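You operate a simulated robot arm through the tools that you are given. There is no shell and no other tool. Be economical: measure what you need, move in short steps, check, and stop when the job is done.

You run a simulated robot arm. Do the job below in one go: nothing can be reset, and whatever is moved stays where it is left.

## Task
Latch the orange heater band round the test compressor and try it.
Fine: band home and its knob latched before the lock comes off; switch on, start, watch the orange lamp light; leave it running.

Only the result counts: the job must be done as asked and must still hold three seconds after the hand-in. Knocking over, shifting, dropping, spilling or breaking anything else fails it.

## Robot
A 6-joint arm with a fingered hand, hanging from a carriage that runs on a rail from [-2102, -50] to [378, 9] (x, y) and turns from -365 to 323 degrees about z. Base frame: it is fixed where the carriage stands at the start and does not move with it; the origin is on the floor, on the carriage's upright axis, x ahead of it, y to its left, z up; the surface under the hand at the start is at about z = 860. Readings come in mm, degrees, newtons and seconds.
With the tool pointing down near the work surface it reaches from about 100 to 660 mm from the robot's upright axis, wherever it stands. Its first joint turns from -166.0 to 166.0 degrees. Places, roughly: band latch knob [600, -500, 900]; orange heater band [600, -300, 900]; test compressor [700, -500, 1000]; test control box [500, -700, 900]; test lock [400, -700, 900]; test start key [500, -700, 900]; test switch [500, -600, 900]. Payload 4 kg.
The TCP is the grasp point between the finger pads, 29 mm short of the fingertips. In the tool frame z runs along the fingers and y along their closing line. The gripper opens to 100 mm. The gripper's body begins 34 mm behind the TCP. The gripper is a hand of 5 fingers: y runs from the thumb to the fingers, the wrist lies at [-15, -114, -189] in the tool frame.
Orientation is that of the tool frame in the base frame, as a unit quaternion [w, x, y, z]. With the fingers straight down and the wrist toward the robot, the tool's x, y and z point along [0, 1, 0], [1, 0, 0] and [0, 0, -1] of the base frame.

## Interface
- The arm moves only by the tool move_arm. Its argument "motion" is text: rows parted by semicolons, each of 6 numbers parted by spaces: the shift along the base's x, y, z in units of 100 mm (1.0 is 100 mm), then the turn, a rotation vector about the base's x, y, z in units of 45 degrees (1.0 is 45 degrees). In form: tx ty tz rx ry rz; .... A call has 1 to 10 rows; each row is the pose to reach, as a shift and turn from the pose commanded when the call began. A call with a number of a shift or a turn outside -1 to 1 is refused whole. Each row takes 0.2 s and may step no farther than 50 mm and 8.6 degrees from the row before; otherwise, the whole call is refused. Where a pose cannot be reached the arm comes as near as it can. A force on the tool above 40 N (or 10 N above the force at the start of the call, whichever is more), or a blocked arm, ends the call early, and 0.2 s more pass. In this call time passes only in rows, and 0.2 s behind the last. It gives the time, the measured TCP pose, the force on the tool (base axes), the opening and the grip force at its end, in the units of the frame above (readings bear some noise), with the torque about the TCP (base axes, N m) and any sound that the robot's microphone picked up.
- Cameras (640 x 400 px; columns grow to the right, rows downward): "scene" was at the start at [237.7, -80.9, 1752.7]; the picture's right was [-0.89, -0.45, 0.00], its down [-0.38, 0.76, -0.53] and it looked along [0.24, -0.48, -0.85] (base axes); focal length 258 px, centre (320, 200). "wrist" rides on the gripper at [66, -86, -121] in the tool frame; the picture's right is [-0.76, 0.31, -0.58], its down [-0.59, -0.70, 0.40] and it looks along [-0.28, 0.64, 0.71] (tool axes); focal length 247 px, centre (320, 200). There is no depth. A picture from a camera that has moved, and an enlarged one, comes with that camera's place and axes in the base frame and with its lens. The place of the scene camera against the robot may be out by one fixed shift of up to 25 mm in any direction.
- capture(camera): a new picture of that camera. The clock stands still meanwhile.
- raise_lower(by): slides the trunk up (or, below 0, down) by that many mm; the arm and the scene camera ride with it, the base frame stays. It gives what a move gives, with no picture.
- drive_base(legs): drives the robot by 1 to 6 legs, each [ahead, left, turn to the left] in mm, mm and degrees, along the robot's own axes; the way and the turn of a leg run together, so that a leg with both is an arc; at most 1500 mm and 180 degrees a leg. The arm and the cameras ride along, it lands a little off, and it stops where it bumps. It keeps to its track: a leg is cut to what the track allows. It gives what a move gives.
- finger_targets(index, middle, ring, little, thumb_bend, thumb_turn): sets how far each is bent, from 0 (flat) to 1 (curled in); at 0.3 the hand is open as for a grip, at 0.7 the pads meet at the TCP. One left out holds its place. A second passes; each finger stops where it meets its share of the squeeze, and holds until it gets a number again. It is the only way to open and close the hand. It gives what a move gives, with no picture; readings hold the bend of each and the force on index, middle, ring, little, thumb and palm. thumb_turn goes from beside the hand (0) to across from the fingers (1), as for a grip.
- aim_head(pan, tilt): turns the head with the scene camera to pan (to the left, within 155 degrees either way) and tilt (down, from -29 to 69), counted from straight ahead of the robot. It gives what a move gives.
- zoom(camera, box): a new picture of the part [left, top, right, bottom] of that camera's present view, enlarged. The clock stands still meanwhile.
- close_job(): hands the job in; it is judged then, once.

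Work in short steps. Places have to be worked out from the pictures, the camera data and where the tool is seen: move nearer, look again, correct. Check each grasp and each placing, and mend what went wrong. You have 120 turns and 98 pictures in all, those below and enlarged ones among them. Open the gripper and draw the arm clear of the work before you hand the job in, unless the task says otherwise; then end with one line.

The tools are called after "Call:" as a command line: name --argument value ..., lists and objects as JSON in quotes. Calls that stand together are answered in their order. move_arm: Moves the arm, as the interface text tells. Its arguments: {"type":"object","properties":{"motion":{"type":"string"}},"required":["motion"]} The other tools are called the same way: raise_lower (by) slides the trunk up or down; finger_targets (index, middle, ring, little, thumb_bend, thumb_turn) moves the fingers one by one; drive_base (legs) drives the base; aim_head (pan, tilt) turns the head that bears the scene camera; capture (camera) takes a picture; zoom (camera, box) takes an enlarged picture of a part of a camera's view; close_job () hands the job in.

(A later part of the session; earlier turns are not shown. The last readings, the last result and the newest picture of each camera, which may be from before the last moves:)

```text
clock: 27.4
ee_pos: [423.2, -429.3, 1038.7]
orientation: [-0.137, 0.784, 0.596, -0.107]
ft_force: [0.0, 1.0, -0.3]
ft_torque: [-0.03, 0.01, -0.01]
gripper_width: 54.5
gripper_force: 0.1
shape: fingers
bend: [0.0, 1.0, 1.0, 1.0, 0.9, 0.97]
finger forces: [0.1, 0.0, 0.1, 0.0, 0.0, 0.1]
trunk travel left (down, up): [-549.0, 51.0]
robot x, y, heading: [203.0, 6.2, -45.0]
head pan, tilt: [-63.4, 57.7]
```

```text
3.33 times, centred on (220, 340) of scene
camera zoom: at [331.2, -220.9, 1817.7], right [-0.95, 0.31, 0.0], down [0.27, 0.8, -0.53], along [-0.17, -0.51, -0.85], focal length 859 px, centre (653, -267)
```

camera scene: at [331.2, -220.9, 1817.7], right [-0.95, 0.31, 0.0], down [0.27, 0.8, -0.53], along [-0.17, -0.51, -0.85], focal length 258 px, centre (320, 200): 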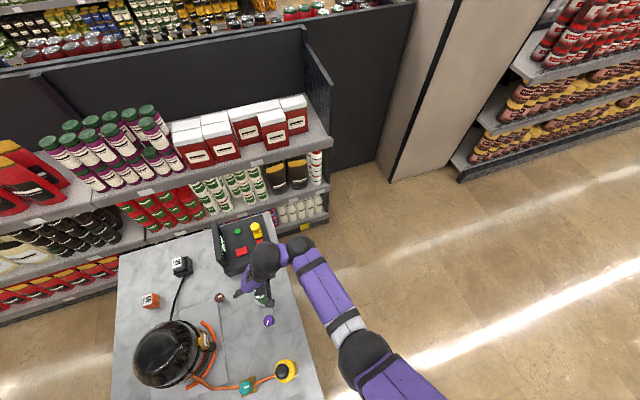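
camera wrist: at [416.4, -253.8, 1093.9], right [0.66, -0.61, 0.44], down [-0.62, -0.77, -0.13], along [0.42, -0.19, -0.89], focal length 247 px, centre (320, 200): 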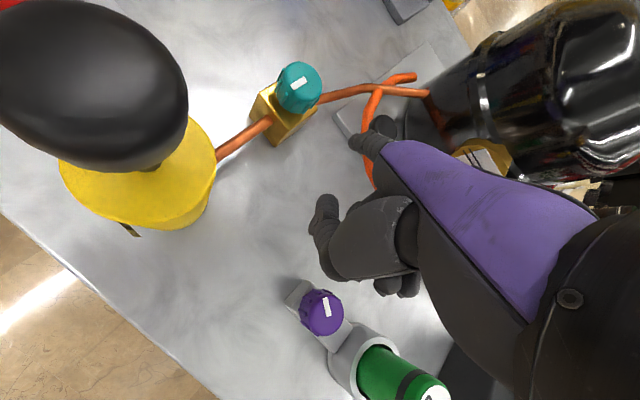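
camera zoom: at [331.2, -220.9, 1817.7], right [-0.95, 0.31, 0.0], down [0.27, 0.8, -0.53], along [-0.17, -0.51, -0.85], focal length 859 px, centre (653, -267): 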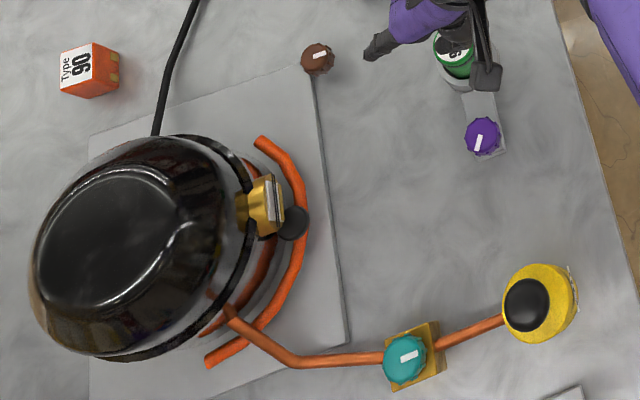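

The band stays put. I check with the wrist camera whether it is truly home, since the knob sits right beside the yellow terminal box.

Call:
move_arm --motion "0 0 0.1 -0.06 -0.17 0; 0 0 0.15 -0.12 -0.34 0; 0 0 0.15 -0.18 -0.5 0; 0 0 0.15 -0.24 -0.66 0; 0 0 0.15 -0.3 -0.82 0"

Call:
capture --camera "wrist"

```text
clock: 28.6
ee_pos: [424.3, -428.4, 1053.6]
orientation: [0.153, 0.788, 0.591, 0.078]
ft_force: [-0.1, -0.7, 0.0]
ft_torque: [0.06, 0.02, -0.03]
gripper_width: 54.9
gripper_force: 0.0
shape: fingers
bend: [0.0, 1.0, 1.0, 1.0, 0.9, 0.97]
finger forces: [0.0, 0.1, 0.0, 0.0, 0.0, 0.0]
trunk travel left (down, up): [-549.0, 51.0]
robot x, y, heading: [208.0, 4.5, -44.9]
head pan, tilt: [-63.4, 57.7]
```

```text
59 pictures are left
camera wrist: at [328.6, -327.5, 1135.7], right [-0.11, -0.72, 0.69], down [-0.69, -0.44, -0.58], along [0.72, -0.54, -0.44], focal length 247 px, centre (320, 200)
```

wrist: 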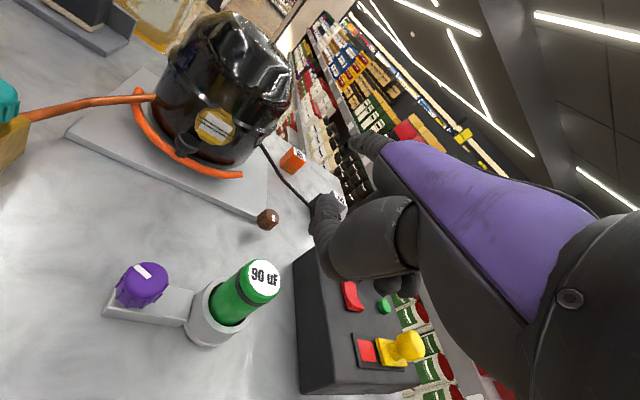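

Call:
zoom --camera "wrist" --box '[110, 60, 310, 240]'

Call:
zoom --camera "wrist" --box '[280, 250, 450, 390]'

```text
2.22 times, centred on (210, 150) of wrist
camera zoom: at [328.6, -327.5, 1135.7], right [-0.11, -0.72, 0.69], down [-0.69, -0.44, -0.58], along [0.72, -0.54, -0.44], focal length 549 px, centre (564, 311)
```

zoom: 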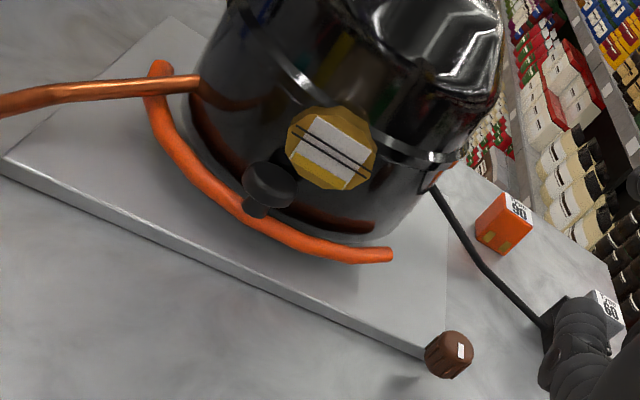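

```text
2.86 times, centred on (365, 320) of wrist
camera zoom: at [328.6, -327.5, 1135.7], right [-0.11, -0.72, 0.69], down [-0.69, -0.44, -0.58], along [0.72, -0.54, -0.44], focal length 706 px, centre (191, -143)
```

zoom: 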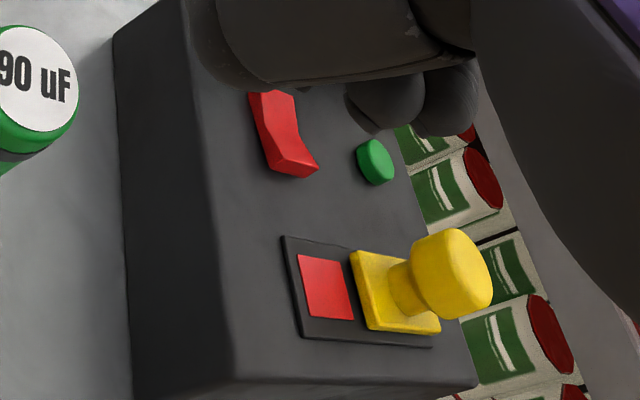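

The band looks wrapped evenly round the shell. The brown latch knob triangulates to (594,-492,893). I raise, drive nearer, and set the hand vertical and open for gripping the knob.

Call:
raise_lower --by 45

Call:
drive_base --legs '[[92, 92, 0]]'

Call:
move_arm --motion "0 0 0 0.045 0.13 -0.1; 0 0 0 0.09 0.26 -0.2; 0 0 0 0.13 0.37 -0.3"

Call:
finger_targets --index 0.3 --middle 0.3 --ring 0.3 --little 0.3 --thumb_bend 0.3 --thumb_turn 1

Call:
capture --camera "wrist"

```text
clock: 29.5
ee_pos: [423.3, -428.9, 1098.3]
orientation: [0.152, 0.788, 0.591, 0.079]
ft_force: [0.6, 0.1, 0.1]
ft_torque: [0.02, 0.0, 0.02]
gripper_width: 54.6
gripper_force: 0.1
shape: fingers
bend: [0.0, 1.0, 1.0, 1.0, 0.9, 0.97]
finger forces: [0.0, 0.0, 0.0, 0.1, 0.0, 0.1]
trunk travel left (down, up): [-594.0, 6.0]
robot x, y, heading: [202.7, 2.5, -44.9]
head pan, tilt: [-63.4, 57.7]
```

```text
clock: 30.8
ee_pos: [555.6, -426.6, 1098.2]
orientation: [0.151, 0.789, 0.591, 0.078]
ft_force: [0.3, -0.3, -0.6]
ft_torque: [-0.01, 0.0, 0.01]
gripper_width: 54.6
gripper_force: 0.1
shape: fingers
bend: [0.0, 1.0, 1.0, 1.0, 0.9, 0.97]
finger forces: [0.1, 0.0, 0.2, 0.0, 0.0, 0.1]
trunk travel left (down, up): [-594.0, 6.0]
robot x, y, heading: [341.2, 7.3, -45.0]
head pan, tilt: [-63.4, 57.7]
```

```text
clock: 31.6
ee_pos: [555.2, -428.5, 1098.6]
orientation: [0.032, 0.863, 0.504, -0.025]
ft_force: [-0.7, 0.3, -0.2]
ft_torque: [-0.04, 0.04, -0.05]
gripper_width: 54.3
gripper_force: 0.1
shape: fingers
bend: [0.0, 1.0, 1.0, 1.0, 0.9, 0.97]
finger forces: [0.0, 0.0, 0.0, 0.0, 0.0, 0.1]
trunk travel left (down, up): [-594.0, 6.0]
robot x, y, heading: [336.5, 6.4, -45.1]
head pan, tilt: [-63.4, 57.7]
```

```text
clock: 32.6
ee_pos: [555.1, -427.8, 1098.6]
orientation: [0.033, 0.862, 0.505, -0.024]
ft_force: [0.2, -1.1, 0.0]
ft_torque: [0.0, 0.01, 0.01]
gripper_width: 98.5
gripper_force: 0.1
shape: fingers
bend: [0.3, 0.3, 0.3, 0.3, 0.3, 0.98]
finger forces: [0.0, 0.0, 0.0, 0.0, 0.0, 0.1]
trunk travel left (down, up): [-594.0, 6.0]
robot x, y, heading: [335.5, 6.9, -45.2]
head pan, tilt: [-63.4, 57.7]
```

```text
56 pictures are left
camera wrist: at [513.5, -318.8, 1212.2], right [-0.1, -0.76, 0.64], down [-0.91, -0.2, -0.37], along [0.41, -0.62, -0.67], focal length 247 px, centre (320, 200)
```

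wrist: 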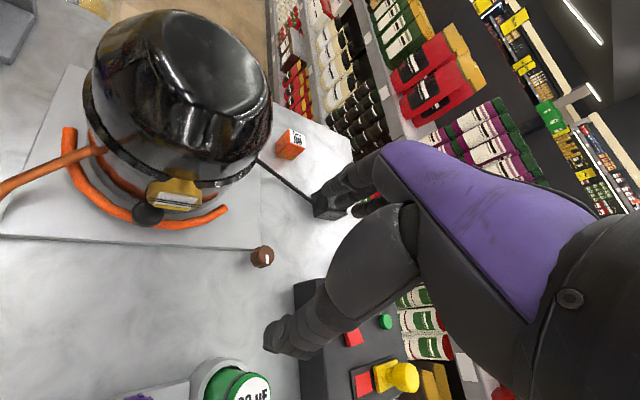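

I move the hand over the brown knob while levelling the tool.

Call:
move_arm --motion "0.15 -0.3 -0.2 0.1 -0.01 0; 0.3 -0.5 -0.5 0.1 -0.01 0; 0.39 -0.64 -0.8 0.1 -0.01 0; 0.39 -0.64 -1 0.1 -0.01 0"

Call:
capture --camera "wrist"

Call:
capture --camera "scene"

```text
clock: 33.6
ee_pos: [592.5, -491.8, 996.2]
orientation: [0.001, 0.863, 0.505, -0.002]
ft_force: [-0.1, -0.4, 0.2]
ft_torque: [0.05, 0.01, 0.02]
gripper_width: 98.6
gripper_force: 0.1
shape: fingers
bend: [0.3, 0.3, 0.3, 0.3, 0.3, 0.98]
finger forces: [0.1, 0.0, 0.1, 0.0, 0.1, 0.0]
trunk travel left (down, up): [-594.0, 6.0]
robot x, y, heading: [334.1, 10.4, -45.1]
head pan, tilt: [-63.4, 57.7]
```

```text
55 pictures are left
camera wrist: at [550.3, -391.2, 1118.2], right [-0.1, -0.81, 0.58], down [-0.9, -0.17, -0.4], along [0.42, -0.56, -0.71], focal length 247 px, centre (320, 200)
```

wrist: 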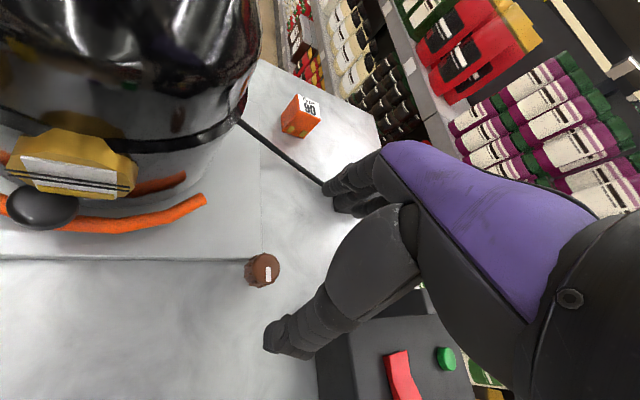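

```text
54 pictures are left
camera scene: at [462.7, -218.4, 1862.8], right [-0.95, 0.32, 0.0], down [0.27, 0.8, -0.53], along [-0.17, -0.51, -0.84], focal length 258 px, centre (320, 200)
```

scene: 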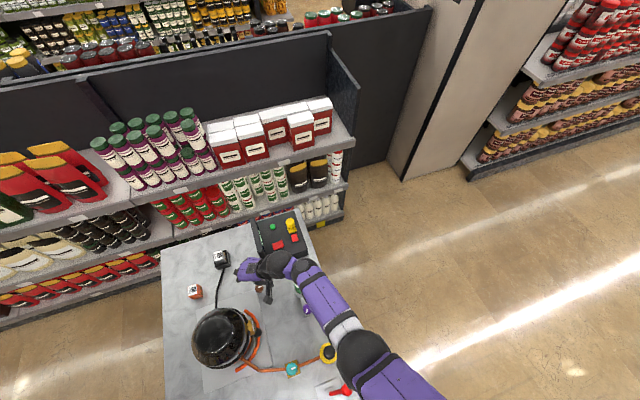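

Call:
zoom --camera "wrist" --box '[220, 230, 320, 310]'

Call:
zoom --camera "wrist" --box '[0, 100, 240, 270]'

```text
5.00 times, centred on (270, 270) of wrist
camera zoom: at [550.3, -391.2, 1118.2], right [-0.1, -0.81, 0.58], down [-0.9, -0.17, -0.4], along [0.42, -0.56, -0.71], focal length 1235 px, centre (570, -150)
```

zoom: 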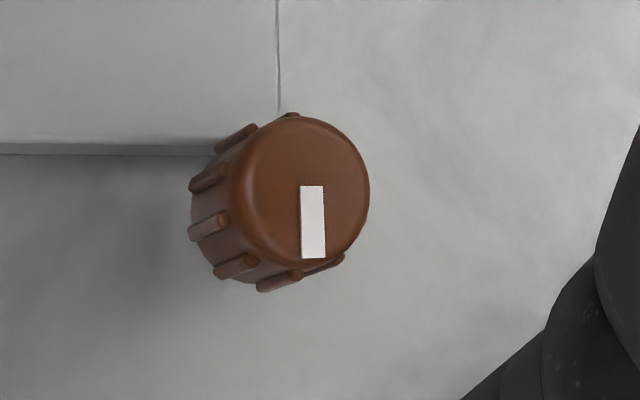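

```text
2.35 times, centred on (120, 185) of wrist
camera zoom: at [550.3, -391.2, 1118.2], right [-0.1, -0.81, 0.58], down [-0.9, -0.17, -0.4], along [0.42, -0.56, -0.71], focal length 581 px, centre (791, 235)
```

zoom: 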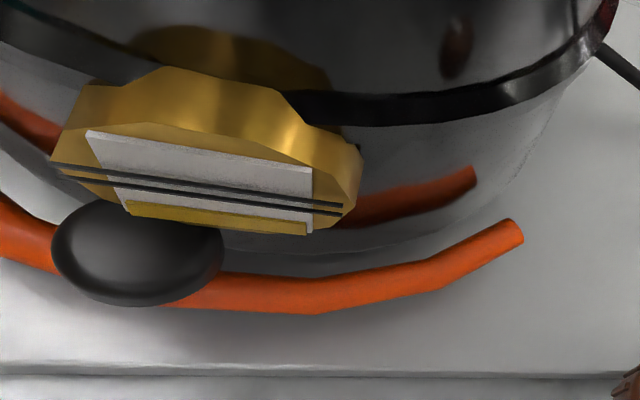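

The knob's axis is vertical and its pointer points to -x. I descend over it in jaw posture.

Call:
move_arm --motion "0.02 0.02 -0.3 0 0 0; 0.02 0.02 -0.6 0 0 0; 0.02 0.02 -0.8 0 0 0; 0.02 0.02 -0.95 0 0 0"

Call:
finger_targets --index 0.7 --middle 0.7 --ring 0.4 --little 0.4 --thumb_bend 0.7

Call:
capture --camera "wrist"

```text
clock: 34.6
ee_pos: [584.9, -473.8, 930.6]
orientation: [0.001, 0.863, 0.506, -0.002]
ft_force: [0.0, 0.7, 0.2]
ft_torque: [-0.05, 0.0, -0.01]
gripper_width: 98.2
gripper_force: 0.0
shape: fingers
bend: [0.3, 0.3, 0.3, 0.3, 0.3, 0.98]
finger forces: [0.1, 0.0, 0.0, 0.0, 0.1, 0.0]
out of reach, approached as far as the arm can: row 2, 3, 4
trunk travel left (down, up): [-594.0, 6.0]
robot x, y, heading: [336.7, 10.6, -45.2]
head pan, tilt: [-63.4, 57.7]
```

```text
clock: 35.6
ee_pos: [588.1, -475.7, 932.6]
orientation: [0.003, 0.863, 0.505, -0.002]
ft_force: [9.2, -3.1, 1.4]
ft_torque: [-0.16, -0.28, 0.16]
gripper_width: 2.1
gripper_force: 5.4
shape: fingers
bend: [0.7, 0.53, 0.4, 0.4, 0.7, 1.0]
finger forces: [0.0, 10.1, 0.0, 0.0, 0.0, 0.0]
trunk travel left (down, up): [-594.0, 6.0]
robot x, y, heading: [335.8, 8.2, -45.4]
head pan, tilt: [-63.4, 57.7]
```

```text
51 pictures are left
camera wrist: at [545.2, -375.0, 1053.5], right [-0.1, -0.81, 0.58], down [-0.9, -0.17, -0.4], along [0.42, -0.56, -0.71], focal length 247 px, centre (320, 200)
```

wrist: 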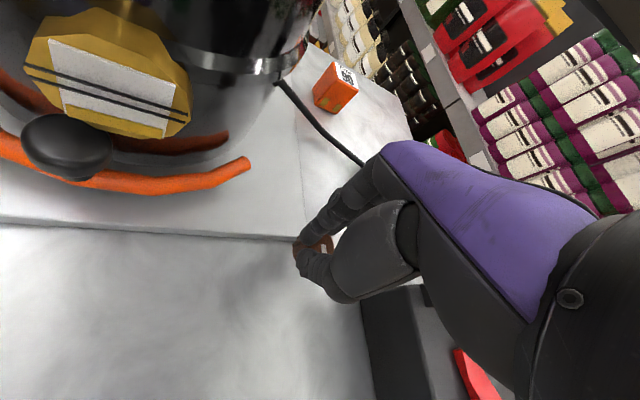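

The arm ran out of downward reach and missed the centre of the knob. I open, lift, recentre, and then use the trunk to descend.

Call:
finger_targets --index 0.3 --middle 0.3 --ring 0.3 --little 0.3 --thumb_bend 0.3 --thumb_turn 1

Call:
move_arm --motion "0 0 0.3 0 0 0; 0.09 -0.16 0.6 0 0 0"

Call:
raise_lower --by -50

Call:
capture --camera "wrist"

```text
clock: 36.6
ee_pos: [585.7, -474.5, 932.4]
orientation: [0.002, 0.863, 0.506, -0.002]
ft_force: [-2.0, 7.0, 29.3]
ft_torque: [0.06, -0.4, 0.1]
gripper_width: 55.6
gripper_force: 14.6
shape: fingers
bend: [0.62, 0.3, 0.3, 0.3, 0.3, 0.98]
finger forces: [28.8, 0.0, 0.1, 0.1, 0.0, 0.1]
trunk travel left (down, up): [-594.0, 6.0]
robot x, y, heading: [336.8, 12.0, -44.9]
head pan, tilt: [-63.4, 57.7]
```

```text
clock: 37.2
ee_pos: [594.1, -487.6, 990.0]
orientation: [-0.001, 0.863, 0.505, -0.001]
ft_force: [0.5, -0.1, 0.2]
ft_torque: [0.0, -0.01, 0.0]
gripper_width: 98.6
gripper_force: 0.0
shape: fingers
bend: [0.3, 0.3, 0.3, 0.3, 0.3, 0.98]
finger forces: [0.0, 0.0, 0.0, 0.1, 0.1, 0.0]
trunk travel left (down, up): [-594.0, 6.0]
robot x, y, heading: [338.2, 10.0, -45.0]
head pan, tilt: [-63.4, 57.7]
```

```text
clock: 38.1
ee_pos: [594.7, -487.9, 942.3]
orientation: [0.001, 0.863, 0.506, -0.001]
ft_force: [-0.3, 0.6, -0.9]
ft_torque: [0.0, 0.0, -0.03]
gripper_width: 98.9
gripper_force: 0.0
shape: fingers
bend: [0.3, 0.3, 0.3, 0.3, 0.3, 0.98]
finger forces: [0.1, 0.0, 0.1, 0.1, 0.0, 0.0]
trunk travel left (down, up): [-544.0, 56.0]
robot x, y, heading: [337.9, 7.0, -45.2]
head pan, tilt: [-63.4, 57.7]
```

```text
50 pictures are left
camera wrist: at [551.4, -388.6, 1062.4], right [-0.1, -0.81, 0.58], down [-0.9, -0.17, -0.4], along [0.42, -0.56, -0.71], focal length 247 px, centre (320, 200)
```

wrist: 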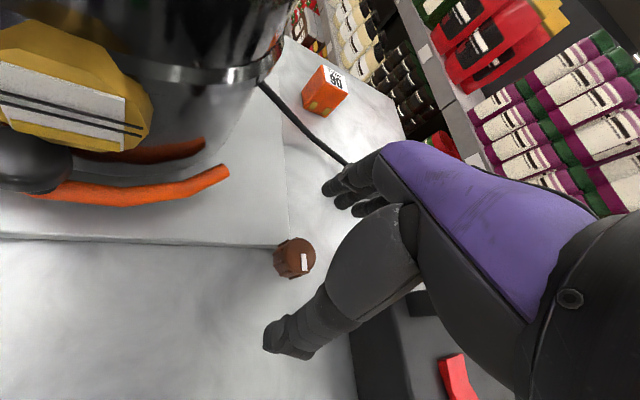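

Centred on the knob at (593,-489). I lower 42 and close.

Call:
raise_lower --by -43

Call:
finger_targets --index 0.7 --middle 0.7 --ring 0.7 --little 0.5 --thumb_bend 0.7

Call:
capture --camera "wrist"

```text
clock: 39.0
ee_pos: [594.4, -488.1, 897.8]
orientation: [0.001, 0.863, 0.505, -0.001]
ft_force: [-0.2, -0.8, -0.7]
ft_torque: [0.02, -0.03, 0.0]
gripper_width: 98.5
gripper_force: 0.1
shape: fingers
bend: [0.3, 0.3, 0.3, 0.3, 0.3, 0.98]
finger forces: [0.0, 0.0, 0.0, 0.0, 0.0, 0.1]
trunk travel left (down, up): [-501.0, 99.0]
robot x, y, heading: [333.0, 6.9, -45.1]
head pan, tilt: [-63.4, 57.7]
```

```text
clock: 40.0
ee_pos: [593.5, -492.4, 901.3]
orientation: [0.002, 0.863, 0.505, -0.003]
ft_force: [0.9, -11.1, 5.9]
ft_torque: [-0.39, -0.2, -0.35]
gripper_width: 31.5
gripper_force: 10.7
shape: fingers
bend: [0.54, 0.66, 0.7, 0.5, 0.65, 1.0]
finger forces: [13.0, 3.4, 0.0, 0.0, 5.6, 0.0]
trunk travel left (down, up): [-501.0, 99.0]
robot x, y, heading: [337.4, 8.8, -45.3]
head pan, tilt: [-63.4, 57.7]
```

```text
49 pictures are left
camera wrist: at [551.6, -391.9, 1021.0], right [-0.1, -0.81, 0.58], down [-0.9, -0.17, -0.4], along [0.42, -0.57, -0.71], focal length 247 px, centre (320, 200)
```

wrist: 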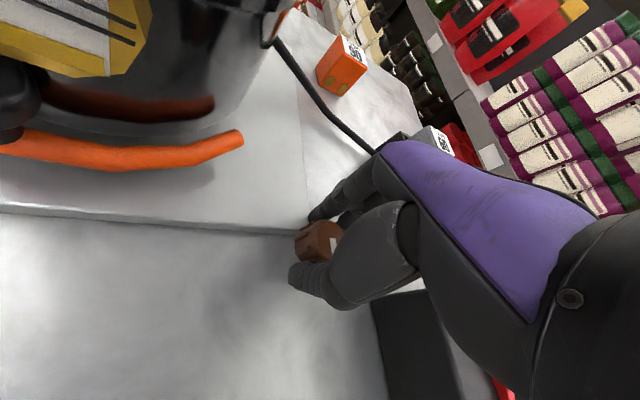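

The knob is gripped (31.5 mm, index/middle/thumb loaded). I try turning it clockwise 30° and watch the torque.

Call:
move_arm --motion "0 0 0 0 0 -0.17; 0 0 0 0 0 -0.34; 0 0 0 0 0 -0.51; 0 0 0 0 0 -0.68"

Call:
zoom --camera "wrist" --box '[240, 180, 420, 320]'

```text
clock: 41.0
ee_pos: [594.2, -488.7, 898.7]
orientation: [0.0, 0.966, 0.26, -0.002]
ft_force: [4.2, -2.6, 5.9]
ft_torque: [-0.2, -0.26, 0.14]
gripper_width: 23.8
gripper_force: 8.8
shape: fingers
bend: [0.6, 0.64, 0.7, 0.5, 0.65, 1.0]
finger forces: [8.3, 4.3, 0.0, 0.0, 4.7, 0.0]
trunk travel left (down, up): [-501.0, 99.0]
robot x, y, heading: [336.1, 10.3, -45.2]
head pan, tilt: [-63.4, 57.7]
```

```text
2.86 times, centred on (330, 250) of wrist
camera zoom: at [609.5, -381.1, 1020.1], right [-0.5, -0.64, 0.58], down [-0.86, 0.31, -0.4], along [0.07, -0.7, -0.71], focal length 706 px, centre (291, 57)
```

zoom: 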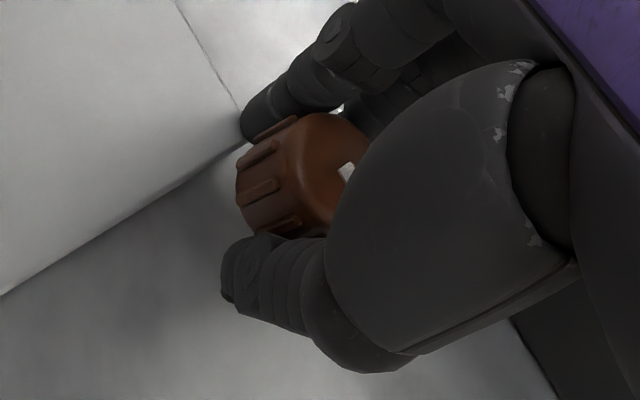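

No strong resisting torque; I turn another 30° and look again.

Call:
move_arm --motion "0 0 0 0 0 -0.17; 0 0 0 0 0 -0.34; 0 0 0 0 0 -0.51; 0 0 0 0 0 -0.68"

Call:
zoom --camera "wrist" --box '[240, 180, 420, 320]'

```text
clock: 42.0
ee_pos: [561.1, -490.5, 889.8]
orientation: [-0.005, 1.0, -0.019, -0.013]
ft_force: [-56.3, 3.1, 13.1]
ft_torque: [0.51, -7.64, 5.43]
gripper_width: 10.0
gripper_force: 4.7
shape: fingers
bend: [0.63, 0.7, 0.7, 0.5, 0.7, 1.0]
finger forces: [0.0, 0.0, 0.0, 0.0, 9.3, 0.0]
trunk travel left (down, up): [-501.0, 99.0]
robot x, y, heading: [334.7, 10.0, -45.6]
head pan, tilt: [-63.4, 57.7]
stopped in row 4: the force on the tool passed its limit at 166 N (the readings are from after the stop); the commanded pose is now the measured one
```

```text
2.86 times, centred on (330, 250) of wrist
camera zoom: at [633.1, -407.7, 1010.7], right [-0.75, -0.28, 0.59], down [-0.57, 0.73, -0.38], along [-0.32, -0.62, -0.71], focal length 706 px, centre (291, 57)
```

zoom: 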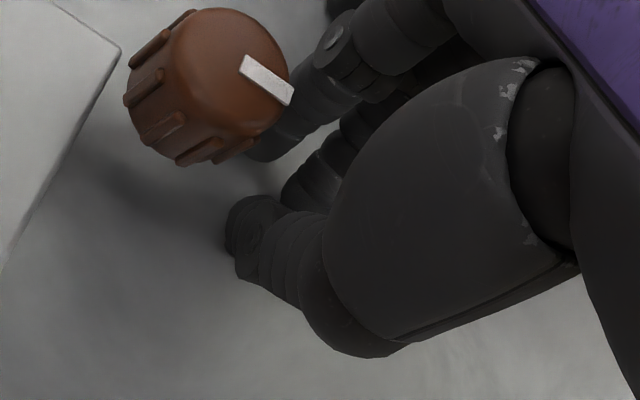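

The hand hit something (probably the shell, with the back of the wrist) and slipped off the knob. I back away in -x and up at once, then check for damage.

Call:
move_arm --motion "-0.3 0 0 0 0 0; -0.5 0 0.3 0 0 0; -0.6 0 0.7 0 0 0; -0.7 0 1 0 0 0"

Call:
capture --camera "scene"

Call:
zoom --camera "scene" --box '[150, 280, 290, 400]'

```text
clock: 43.0
ee_pos: [511.1, -487.2, 995.6]
orientation: [-0.004, 1.0, -0.012, -0.006]
ft_force: [0.3, 0.9, 0.8]
ft_torque: [0.0, 0.04, -0.01]
gripper_width: 9.6
gripper_force: 0.1
shape: fingers
bend: [0.63, 0.7, 0.7, 0.5, 0.7, 1.0]
finger forces: [0.0, 0.0, 0.1, 0.0, 0.0, 0.0]
trunk travel left (down, up): [-501.0, 99.0]
robot x, y, heading: [335.1, 7.7, -45.1]
head pan, tilt: [-63.4, 57.7]
```

```text
46 pictures are left
camera scene: at [460.3, -218.8, 1769.7], right [-0.95, 0.32, 0.0], down [0.27, 0.8, -0.53], along [-0.17, -0.51, -0.85], focal length 258 px, centre (320, 200)
```

scene: 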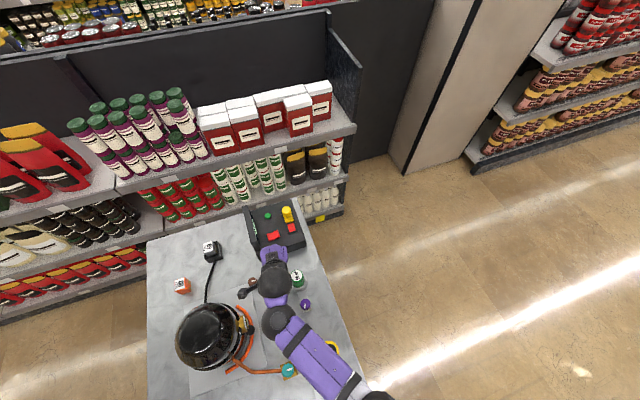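

```text
3.33 times, centred on (220, 340) of scene
camera zoom: at [460.3, -218.8, 1769.7], right [-0.95, 0.32, 0.0], down [0.27, 0.8, -0.53], along [-0.17, -0.51, -0.85], focal length 859 px, centre (653, -267)
```

zoom: 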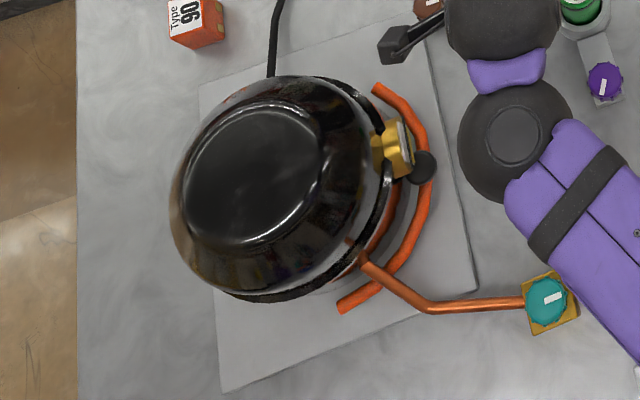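

Compressor and band look unmoved; the camera bracket had touched the shell. I rotate the hand back the other way, well clear, so that the turn can start from a better side.

Call:
move_arm --motion "0 0 0 0 0 0.18; 0 0 0 0 0 0.36; 0 0 0 0 0 0.54; 0 0 0 0 0 0.72; 0 0 0 0 0 0.9"

Call:
move_arm --motion "0 0 0 0 0 0.18; 0 0 0 0 0 0.36; 0 0 0 0 0 0.54; 0 0 0 0 0 0.72; 0 0 0 0 0 0.9"

Call:
finger_targets --index 0.3 --middle 0.3 --ring 0.3 --little 0.3 --thumb_bend 0.3 --thumb_turn 1

Call:
capture --camera "wrist"

Call:
zoom --camera "scene" --box '[210, 240, 290, 310]'

```text
clock: 44.2
ee_pos: [508.8, -488.3, 993.6]
orientation: [-0.001, 0.942, 0.336, -0.007]
ft_force: [0.8, 0.1, -0.2]
ft_torque: [-0.02, -0.01, 0.0]
gripper_width: 9.3
gripper_force: 0.1
shape: fingers
bend: [0.63, 0.7, 0.7, 0.5, 0.7, 1.0]
finger forces: [0.0, 0.1, 0.1, 0.1, 0.1, 0.0]
trunk travel left (down, up): [-501.0, 99.0]
robot x, y, heading: [333.2, 8.0, -45.3]
head pan, tilt: [-63.4, 57.7]
```

```text
clock: 45.4
ee_pos: [511.1, -488.9, 992.5]
orientation: [0.001, 0.767, 0.642, -0.007]
ft_force: [0.3, -0.4, 0.3]
ft_torque: [-0.03, 0.0, -0.03]
gripper_width: 9.5
gripper_force: 0.0
shape: fingers
bend: [0.63, 0.7, 0.7, 0.5, 0.7, 1.0]
finger forces: [0.0, 0.0, 0.1, 0.0, 0.1, 0.0]
trunk travel left (down, up): [-501.0, 99.0]
robot x, y, heading: [334.1, 5.9, -45.3]
head pan, tilt: [-63.4, 57.7]
```

```text
clock: 46.4
ee_pos: [510.1, -487.8, 994.2]
orientation: [0.001, 0.768, 0.64, -0.008]
ft_force: [-0.2, -0.7, -0.3]
ft_torque: [0.01, 0.01, -0.01]
gripper_width: 98.4
gripper_force: 0.0
shape: fingers
bend: [0.3, 0.3, 0.3, 0.3, 0.3, 0.98]
finger forces: [0.0, 0.0, 0.1, 0.0, 0.1, 0.1]
trunk travel left (down, up): [-501.0, 99.0]
robot x, y, heading: [335.9, 7.2, -45.2]
head pan, tilt: [-63.4, 57.7]
```

```text
44 pictures are left
camera wrist: at [439.1, -407.2, 1114.9], right [0.17, -0.79, 0.58], down [-0.8, -0.46, -0.39], along [0.57, -0.4, -0.71], focal length 247 px, centre (320, 200)
```

wrist: 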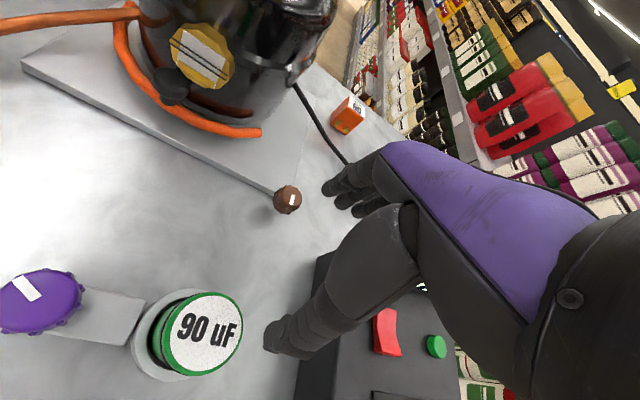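

```text
5.71 times, centred on (250, 275) of scene
camera zoom: at [460.3, -218.9, 1769.7], right [-0.95, 0.32, 0.0], down [0.27, 0.8, -0.53], along [-0.17, -0.51, -0.85], focal length 1473 px, centre (720, -229)
```

zoom: 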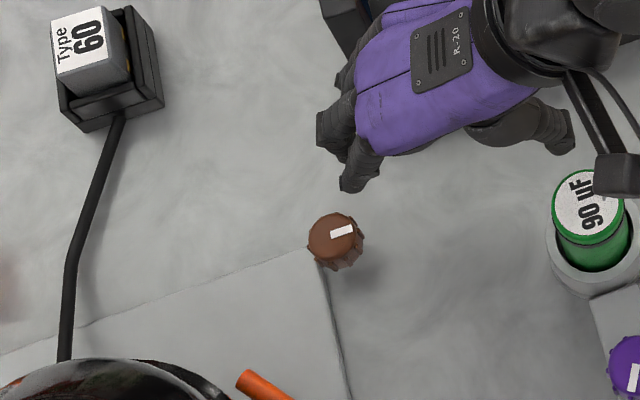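

The pointer is unchanged at -x, so clockwise was perhaps blocked. I will regrip at azimuth -35° and try counter-clockwise.

Call:
move_arm --motion "0.3 0 0 0 0 -0.18; 0.6 0 -0.1 0 0 -0.36; 0.83 -0.01 -0.3 0 0 -0.54; 0.83 -0.01 -0.6 0 0 -0.54; 0.83 -0.01 -0.96 0 0 -0.54"

Call:
finger_targets --index 0.75 --middle 0.75 --ring 0.5 --little 0.5 --thumb_bend 0.75

Call:
zoom --camera "wrist" --box '[240, 180, 420, 320]'

```text
clock: 47.6
ee_pos: [590.5, -490.8, 896.5]
orientation: [-0.001, 0.885, 0.465, -0.007]
ft_force: [0.8, -0.3, 1.2]
ft_torque: [-0.01, 0.03, 0.0]
gripper_width: 98.7
gripper_force: 0.1
shape: fingers
bend: [0.3, 0.3, 0.3, 0.3, 0.3, 0.98]
finger forces: [0.0, 0.1, 0.0, 0.0, 0.0, 0.1]
trunk travel left (down, up): [-501.0, 99.0]
robot x, y, heading: [336.6, 8.5, -45.4]
head pan, tilt: [-63.4, 57.7]
```

```text
clock: 48.6
ee_pos: [590.6, -494.7, 899.8]
orientation: [0.002, 0.886, 0.463, -0.007]
ft_force: [0.7, -12.5, 0.8]
ft_torque: [-0.42, -0.16, -0.21]
gripper_width: 23.0
gripper_force: 15.3
shape: fingers
bend: [0.58, 0.66, 0.5, 0.5, 0.66, 1.0]
finger forces: [13.6, 7.7, 0.0, 0.0, 9.5, 0.0]
trunk travel left (down, up): [-501.0, 99.0]
robot x, y, heading: [335.9, 4.9, -45.6]
head pan, tilt: [-63.4, 57.7]
```

```text
2.86 times, centred on (330, 250) of wrist
camera zoom: at [558.9, -389.7, 1020.8], right [-0.17, -0.79, 0.59], down [-0.92, -0.09, -0.39], along [0.36, -0.61, -0.71], focal length 706 px, centre (291, 57)
```

zoom: 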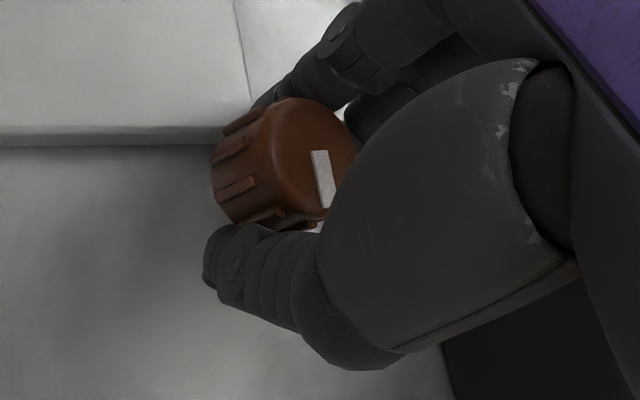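

The knob sits off-centre toward +y in the grip. I open, shift the hand +13 mm in y, and regrip.

Call:
finger_targets --index 0.3 --middle 0.3 --thumb_bend 0.3

Call:
move_arm --motion "0.06 0.14 0 0 0 0"

Call:
finger_targets --index 0.75 --middle 0.75 --ring 0.75 --thumb_bend 0.75

Call:
zoom --camera "wrist" --box '[240, 180, 420, 320]'

```text
clock: 49.6
ee_pos: [591.0, -489.5, 897.7]
orientation: [-0.001, 0.886, 0.464, -0.007]
ft_force: [-0.3, 0.5, -0.3]
ft_torque: [0.03, 0.0, -0.01]
gripper_width: 98.3
gripper_force: 0.1
shape: fingers
bend: [0.3, 0.3, 0.5, 0.5, 0.3, 0.98]
finger forces: [0.0, 0.1, 0.1, 0.0, 0.0, 0.1]
trunk travel left (down, up): [-501.0, 99.0]
robot x, y, heading: [334.8, 4.5, -45.1]
head pan, tilt: [-63.4, 57.7]
```

```text
clock: 50.0
ee_pos: [596.6, -475.3, 898.7]
orientation: [0.0, 0.886, 0.464, -0.008]
ft_force: [1.1, -0.7, 0.1]
ft_torque: [0.07, -0.01, -0.01]
gripper_width: 98.6
gripper_force: 0.0
shape: fingers
bend: [0.3, 0.3, 0.5, 0.5, 0.3, 0.98]
finger forces: [0.0, 0.0, 0.1, 0.0, 0.0, 0.0]
trunk travel left (down, up): [-501.0, 99.0]
robot x, y, heading: [334.9, 11.4, -45.1]
head pan, tilt: [-63.4, 57.7]
```

```text
clock: 51.0
ee_pos: [598.9, -479.9, 902.0]
orientation: [0.004, 0.885, 0.465, -0.007]
ft_force: [7.1, -15.1, 2.0]
ft_torque: [-0.45, -0.24, 0.09]
gripper_width: 6.5
gripper_force: 18.2
shape: fingers
bend: [0.73, 0.59, 0.72, 0.5, 0.67, 1.0]
finger forces: [6.2, 14.7, 8.9, 0.1, 6.0, 0.0]
trunk travel left (down, up): [-501.0, 99.0]
robot x, y, heading: [337.8, 7.2, -45.4]
head pan, tilt: [-63.4, 57.7]
```

```text
2.86 times, centred on (330, 250) of wrist
camera zoom: at [566.4, -375.9, 1021.9], right [-0.17, -0.79, 0.59], down [-0.92, -0.09, -0.39], along [0.36, -0.61, -0.71], focal length 706 px, centre (291, 57)
```

zoom: 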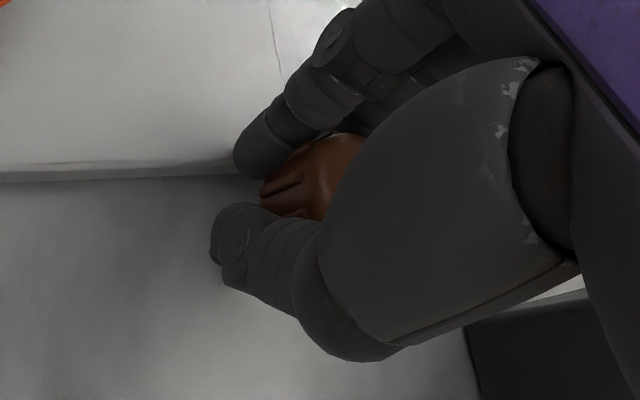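

Now three fingers cage the knob. I turn counter-clockwise 40° about the knob's axis.

Call:
move_arm --motion "-0.015 0.006 0 0 0 0.178; -0.03 0.01 0 0 0 0.356; -0.045 0.012 0 0 0 0.533; -0.057 0.012 0 0 0 0.711; -0.076 0.009 0 0 0 0.889"

Call:
zoom --camera "wrist" --box '[240, 180, 420, 320]'

```text
clock: 52.1
ee_pos: [588.9, -479.5, 907.0]
orientation: [0.008, 0.718, 0.696, -0.013]
ft_force: [7.8, -12.3, -8.7]
ft_torque: [-0.29, -0.13, 0.0]
gripper_width: 2.1
gripper_force: 20.5
shape: fingers
bend: [0.74, 0.59, 0.74, 0.5, 0.71, 1.0]
finger forces: [10.6, 11.9, 13.8, 0.0, 5.6, 0.1]
out of reach, approached as far as the arm can: row 4, 5
trunk travel left (down, up): [-501.0, 99.0]
robot x, y, heading: [335.8, 6.7, -45.4]
head pan, tilt: [-63.4, 57.7]
stopped in row 5: the force on the tool passed its limit at 46 N (the readings are from after the stop); the commanded pose is now the measured one
```

```text
2.86 times, centred on (330, 250) of wrist
camera zoom: at [506.4, -407.9, 1026.1], right [0.29, -0.75, 0.6], down [-0.72, -0.58, -0.38], along [0.63, -0.32, -0.71], focal length 706 px, centre (291, 57)
```

zoom: 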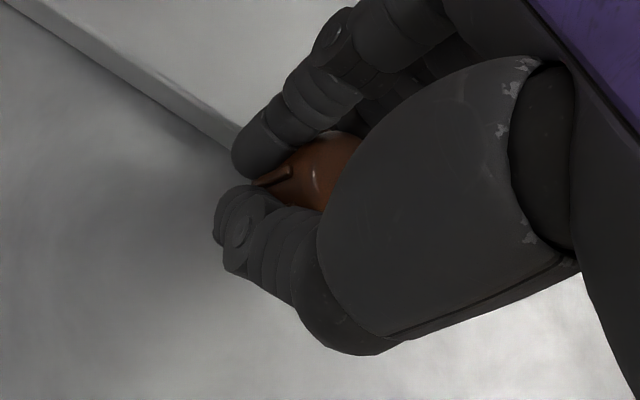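

I release and lift slightly to see whether the pointer moved.

Call:
finger_targets --index 0.3 --middle 0.3 --ring 0.3 --little 0.3 --thumb_bend 0.3

Call:
zoom --camera "wrist" --box '[200, 160, 380, 320]'

```text
clock: 53.1
ee_pos: [587.2, -475.4, 903.8]
orientation: [0.004, 0.716, 0.698, -0.011]
ft_force: [1.3, 0.4, -0.7]
ft_torque: [-0.03, 0.0, 0.0]
gripper_width: 98.3
gripper_force: 0.1
shape: fingers
bend: [0.3, 0.3, 0.3, 0.3, 0.3, 0.98]
finger forces: [0.0, 0.1, 0.1, 0.0, 0.1, 0.0]
trunk travel left (down, up): [-501.0, 99.0]
robot x, y, heading: [337.3, 12.8, -45.4]
head pan, tilt: [-63.4, 57.7]
```

```text
2.50 times, centred on (290, 240) of wrist
camera zoom: at [504.6, -404.3, 1024.6], right [0.29, -0.75, 0.59], down [-0.72, -0.58, -0.38], along [0.63, -0.32, -0.71], focal length 617 px, centre (395, 100)
```

zoom: 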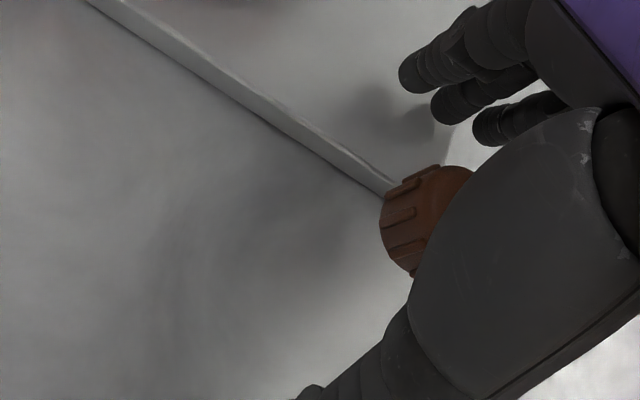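

Call:
raise_lower --by 70

Call:
zoom --camera "wrist" --box '[200, 160, 380, 320]'

```text
clock: 54.2
ee_pos: [588.0, -475.0, 973.5]
orientation: [0.005, 0.717, 0.697, -0.012]
ft_force: [-0.1, 0.6, 1.1]
ft_torque: [0.02, 0.01, 0.01]
gripper_width: 98.3
gripper_force: 0.1
shape: fingers
bend: [0.3, 0.3, 0.3, 0.3, 0.3, 0.98]
finger forces: [0.0, 0.0, 0.1, 0.1, 0.1, 0.0]
trunk travel left (down, up): [-571.0, 29.0]
robot x, y, heading: [332.5, 9.9, -45.3]
head pan, tilt: [-63.4, 57.7]
```

```text
2.50 times, centred on (290, 240) of wrist
camera zoom: at [504.6, -404.4, 1094.6], right [0.29, -0.75, 0.59], down [-0.72, -0.58, -0.38], along [0.63, -0.32, -0.71], focal length 617 px, centre (395, 100)
```

zoom: 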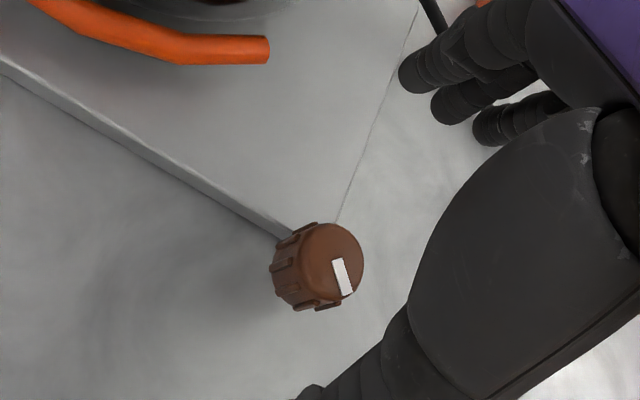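

The pointer has moved from about 193° to about 226°, so counter-clockwise works and clockwise was the stop. I swing the hand back to azimuth -55° for another stroke.

Call:
move_arm --motion "0 0 0 0 0 -0.19; 0 0 0 0 0 -0.38; 0.05 0 0 0 0 -0.57; 0.05 0 0 0 0 -0.76; 0.1 -0.02 0 0 0 -0.95"

Call:
move_arm --motion "0.03 -0.01 0 0 0 -0.18; 0.03 -0.01 -0.4 0 0 -0.24; 0.03 -0.01 -0.75 0 0 -0.24"

Call:
zoom --camera "wrist" --box '[200, 160, 380, 320]'

```text
clock: 55.4
ee_pos: [597.6, -478.2, 974.3]
orientation: [0.0, 0.922, 0.386, -0.012]
ft_force: [-1.0, 0.0, 0.2]
ft_torque: [0.05, 0.01, 0.01]
gripper_width: 98.1
gripper_force: 0.1
shape: fingers
bend: [0.3, 0.3, 0.3, 0.3, 0.3, 0.98]
finger forces: [0.0, 0.1, 0.1, 0.0, 0.0, 0.1]
trunk travel left (down, up): [-571.0, 29.0]
robot x, y, heading: [336.0, 9.7, -45.5]
head pan, tilt: [-63.4, 57.7]
```

```text
clock: 56.2
ee_pos: [600.5, -476.1, 901.7]
orientation: [0.0, 0.954, 0.299, -0.013]
ft_force: [-0.7, 0.0, -0.1]
ft_torque: [-0.02, -0.07, 0.02]
gripper_width: 98.4
gripper_force: 0.0
shape: fingers
bend: [0.3, 0.3, 0.3, 0.3, 0.3, 0.98]
finger forces: [0.0, 0.0, 0.1, 0.0, 0.0, 0.0]
trunk travel left (down, up): [-571.0, 29.0]
robot x, y, heading: [335.5, 7.9, -45.2]
head pan, tilt: [-63.4, 57.7]
```

```text
2.50 times, centred on (290, 240) of wrist
camera zoom: at [609.4, -367.3, 1021.3], right [-0.43, -0.68, 0.59], down [-0.89, 0.24, -0.38], along [0.12, -0.69, -0.71], focal length 617 px, centre (395, 100)
```

zoom: 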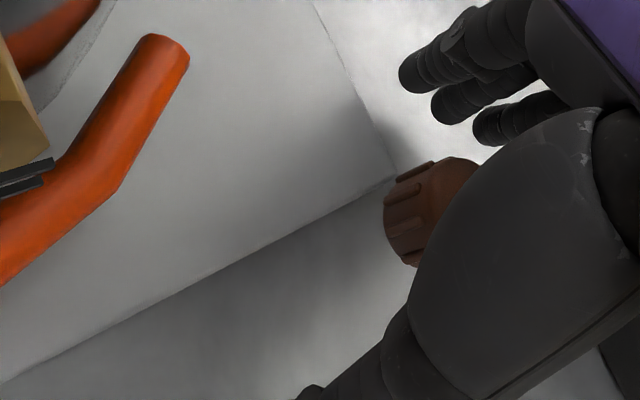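

Aligned as before; I close and turn counter-clockwise 42°.

Call:
finger_targets --index 0.75 --middle 0.75 --ring 0.75 --little 0.5 --thumb_bend 0.75

Call:
move_arm --motion "-0.02 0.009 0 0 0 0.189; -0.041 0.015 0 0 0 0.378; -0.063 0.017 0 0 0 0.567; -0.085 0.017 0 0 0 0.756; -0.106 0.013 0 0 0 0.945"

Call:
move_arm --motion "-0.02 -0.004 0 0 0 0.16; -0.03 -0.008 0 0 0 0.3"

```text
clock: 57.2
ee_pos: [603.2, -479.8, 901.5]
orientation: [0.0, 0.954, 0.3, -0.013]
ft_force: [7.3, -12.1, -5.4]
ft_torque: [-0.16, -0.18, 0.19]
gripper_width: 0.0
gripper_force: 10.8
shape: fingers
bend: [0.74, 0.6, 0.67, 0.5, 0.71, 1.0]
finger forces: [0.0, 8.4, 7.8, 0.0, 5.8, 0.0]
trunk travel left (down, up): [-571.0, 29.0]
robot x, y, heading: [334.0, 10.5, -45.1]
head pan, tilt: [-63.4, 57.7]
```

```text
clock: 58.4
ee_pos: [583.0, -469.9, 920.9]
orientation: [0.01, 0.806, 0.592, -0.018]
ft_force: [13.6, -23.2, -21.1]
ft_torque: [0.14, 0.0, -0.01]
gripper_width: 0.0
gripper_force: 16.5
shape: fingers
bend: [0.74, 0.54, 0.59, 0.5, 0.72, 1.0]
finger forces: [0.1, 12.8, 20.4, 0.0, 0.1, 0.1]
out of reach, approached as far as the arm can: row 3, 4, 5
trunk travel left (down, up): [-571.0, 29.0]
robot x, y, heading: [337.6, 5.6, -45.4]
head pan, tilt: [-63.4, 57.7]
stopped in row 5: the force on the tool passed its limit at 44 N (the readings are from after the stop); the commanded pose is now the measured one
```

```text
clock: 59.0
ee_pos: [564.2, -447.8, 934.1]
orientation: [0.007, 0.728, 0.685, -0.014]
ft_force: [0.3, 0.2, 0.3]
ft_torque: [0.01, 0.06, 0.01]
gripper_width: 0.0
gripper_force: 0.0
shape: fingers
bend: [0.74, 0.69, 0.72, 0.5, 0.72, 1.0]
finger forces: [0.0, 0.0, 0.1, 0.0, 0.0, 0.0]
out of reach, approached as far as the arm can: row 1, 2
trunk travel left (down, up): [-571.0, 29.0]
robot x, y, heading: [335.6, 7.6, -45.4]
head pan, tilt: [-63.4, 57.7]
```

The arm slipped off, being at the bottom of its reach (trunk too high). I lift, look at the pointer, and lower the trunk for the next try.

Call:
move_arm --motion "0 0 0.5 0 0 0; 0 -0.2 0.9 0 0 0"

Call:
zoom --camera "wrist" --box '[200, 120, 380, 280]'

```text
clock: 59.6
ee_pos: [567.2, -470.7, 1023.4]
orientation: [0.007, 0.729, 0.684, -0.014]
ft_force: [-0.4, 0.5, 0.9]
ft_torque: [0.06, -0.03, 0.01]
gripper_width: 0.1
gripper_force: 0.0
shape: fingers
bend: [0.74, 0.69, 0.72, 0.5, 0.72, 1.0]
finger forces: [0.0, 0.0, 0.1, 0.0, 0.0, 0.1]
trunk travel left (down, up): [-571.0, 29.0]
robot x, y, heading: [335.3, 7.5, -45.7]
head pan, tilt: [-63.4, 57.7]
```

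```text
2.50 times, centred on (290, 200) of wrist
camera zoom: at [487.5, -396.9, 1143.2], right [0.26, -0.76, 0.6], down [-0.74, -0.55, -0.37], along [0.61, -0.34, -0.71], focal length 617 px, centre (395, 200)
```

zoom: 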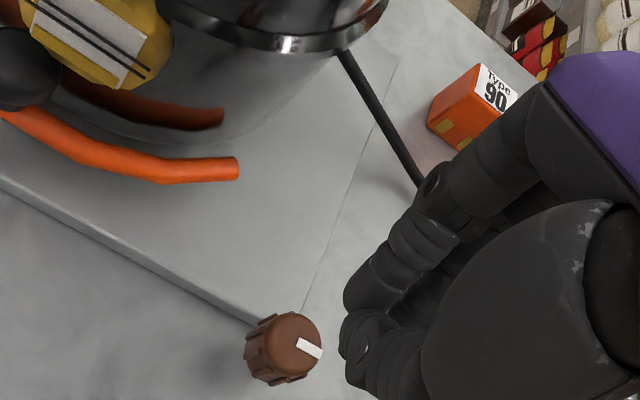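

The pointer now stands at about 286°: some 93° of turn so far. I make one more stroke, with the trunk lower, to learn whether that is the end stop.

Call:
raise_lower --by -60

Call:
move_arm --motion "0 0 0.4 0 0 -0.19; 0 0 0.7 0 0 -0.38; 0.1 0 0.7 0 0 -0.57; 0.2 0 0.7 0 0 -0.76; 0.3 0 0.7 0 0 -0.95"

Call:
finger_targets --index 0.3 --middle 0.3 --ring 0.3 --little 0.3 --thumb_bend 0.3

Call:
raise_lower --by -80

Call:
zoom --camera "wrist" --box '[180, 160, 360, 320]'

```text
clock: 60.6
ee_pos: [567.8, -473.3, 964.0]
orientation: [0.008, 0.73, 0.683, -0.014]
ft_force: [-0.2, -0.1, -1.0]
ft_torque: [0.02, -0.02, 0.02]
gripper_width: 0.0
gripper_force: 0.0
shape: fingers
bend: [0.74, 0.69, 0.72, 0.5, 0.72, 1.0]
finger forces: [0.1, 0.0, 0.1, 0.0, 0.0, 0.0]
trunk travel left (down, up): [-511.0, 89.0]
robot x, y, heading: [334.8, 9.1, -45.3]
head pan, tilt: [-63.4, 57.7]
```

```text
clock: 61.8
ee_pos: [599.1, -471.5, 1032.7]
orientation: [0.002, 0.929, 0.37, -0.017]
ft_force: [0.2, -0.2, 0.4]
ft_torque: [0.03, 0.0, 0.0]
gripper_width: 0.0
gripper_force: 0.1
shape: fingers
bend: [0.74, 0.69, 0.72, 0.5, 0.72, 1.0]
finger forces: [0.0, 0.1, 0.0, 0.0, 0.1, 0.1]
trunk travel left (down, up): [-511.0, 89.0]
robot x, y, heading: [334.4, 8.9, -45.4]
head pan, tilt: [-63.4, 57.7]
```

```text
clock: 62.8
ee_pos: [597.9, -472.4, 1032.0]
orientation: [0.002, 0.929, 0.371, -0.016]
ft_force: [0.6, -0.6, 0.5]
ft_torque: [-0.02, 0.01, 0.01]
gripper_width: 98.3
gripper_force: 0.1
shape: fingers
bend: [0.3, 0.3, 0.3, 0.3, 0.3, 0.98]
finger forces: [0.0, 0.0, 0.1, 0.1, 0.0, 0.0]
trunk travel left (down, up): [-511.0, 89.0]
robot x, y, heading: [335.4, 7.5, -45.5]
head pan, tilt: [-63.4, 57.7]
```

```text
clock: 63.9
ee_pos: [598.5, -473.8, 952.7]
orientation: [0.003, 0.929, 0.371, -0.016]
ft_force: [0.1, 0.5, -0.3]
ft_torque: [0.0, 0.06, 0.02]
gripper_width: 98.1
gripper_force: 0.0
shape: fingers
bend: [0.3, 0.3, 0.3, 0.3, 0.3, 0.98]
finger forces: [0.0, 0.0, 0.0, 0.0, 0.0, 0.0]
trunk travel left (down, up): [-431.0, 169.0]
robot x, y, heading: [337.5, 11.7, -45.1]
head pan, tilt: [-63.4, 57.7]
```

```text
2.50 times, centred on (270, 240) of wrist
camera zoom: at [590.4, -363.6, 1072.4], right [-0.32, -0.73, 0.6], down [-0.92, 0.1, -0.37], along [0.22, -0.67, -0.71], focal length 617 px, centre (445, 100)
```

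zoom: 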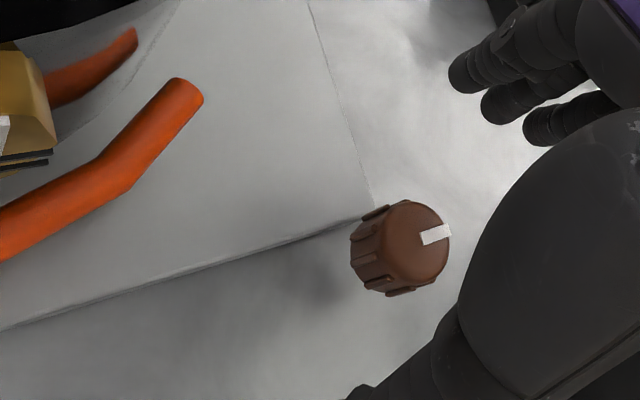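

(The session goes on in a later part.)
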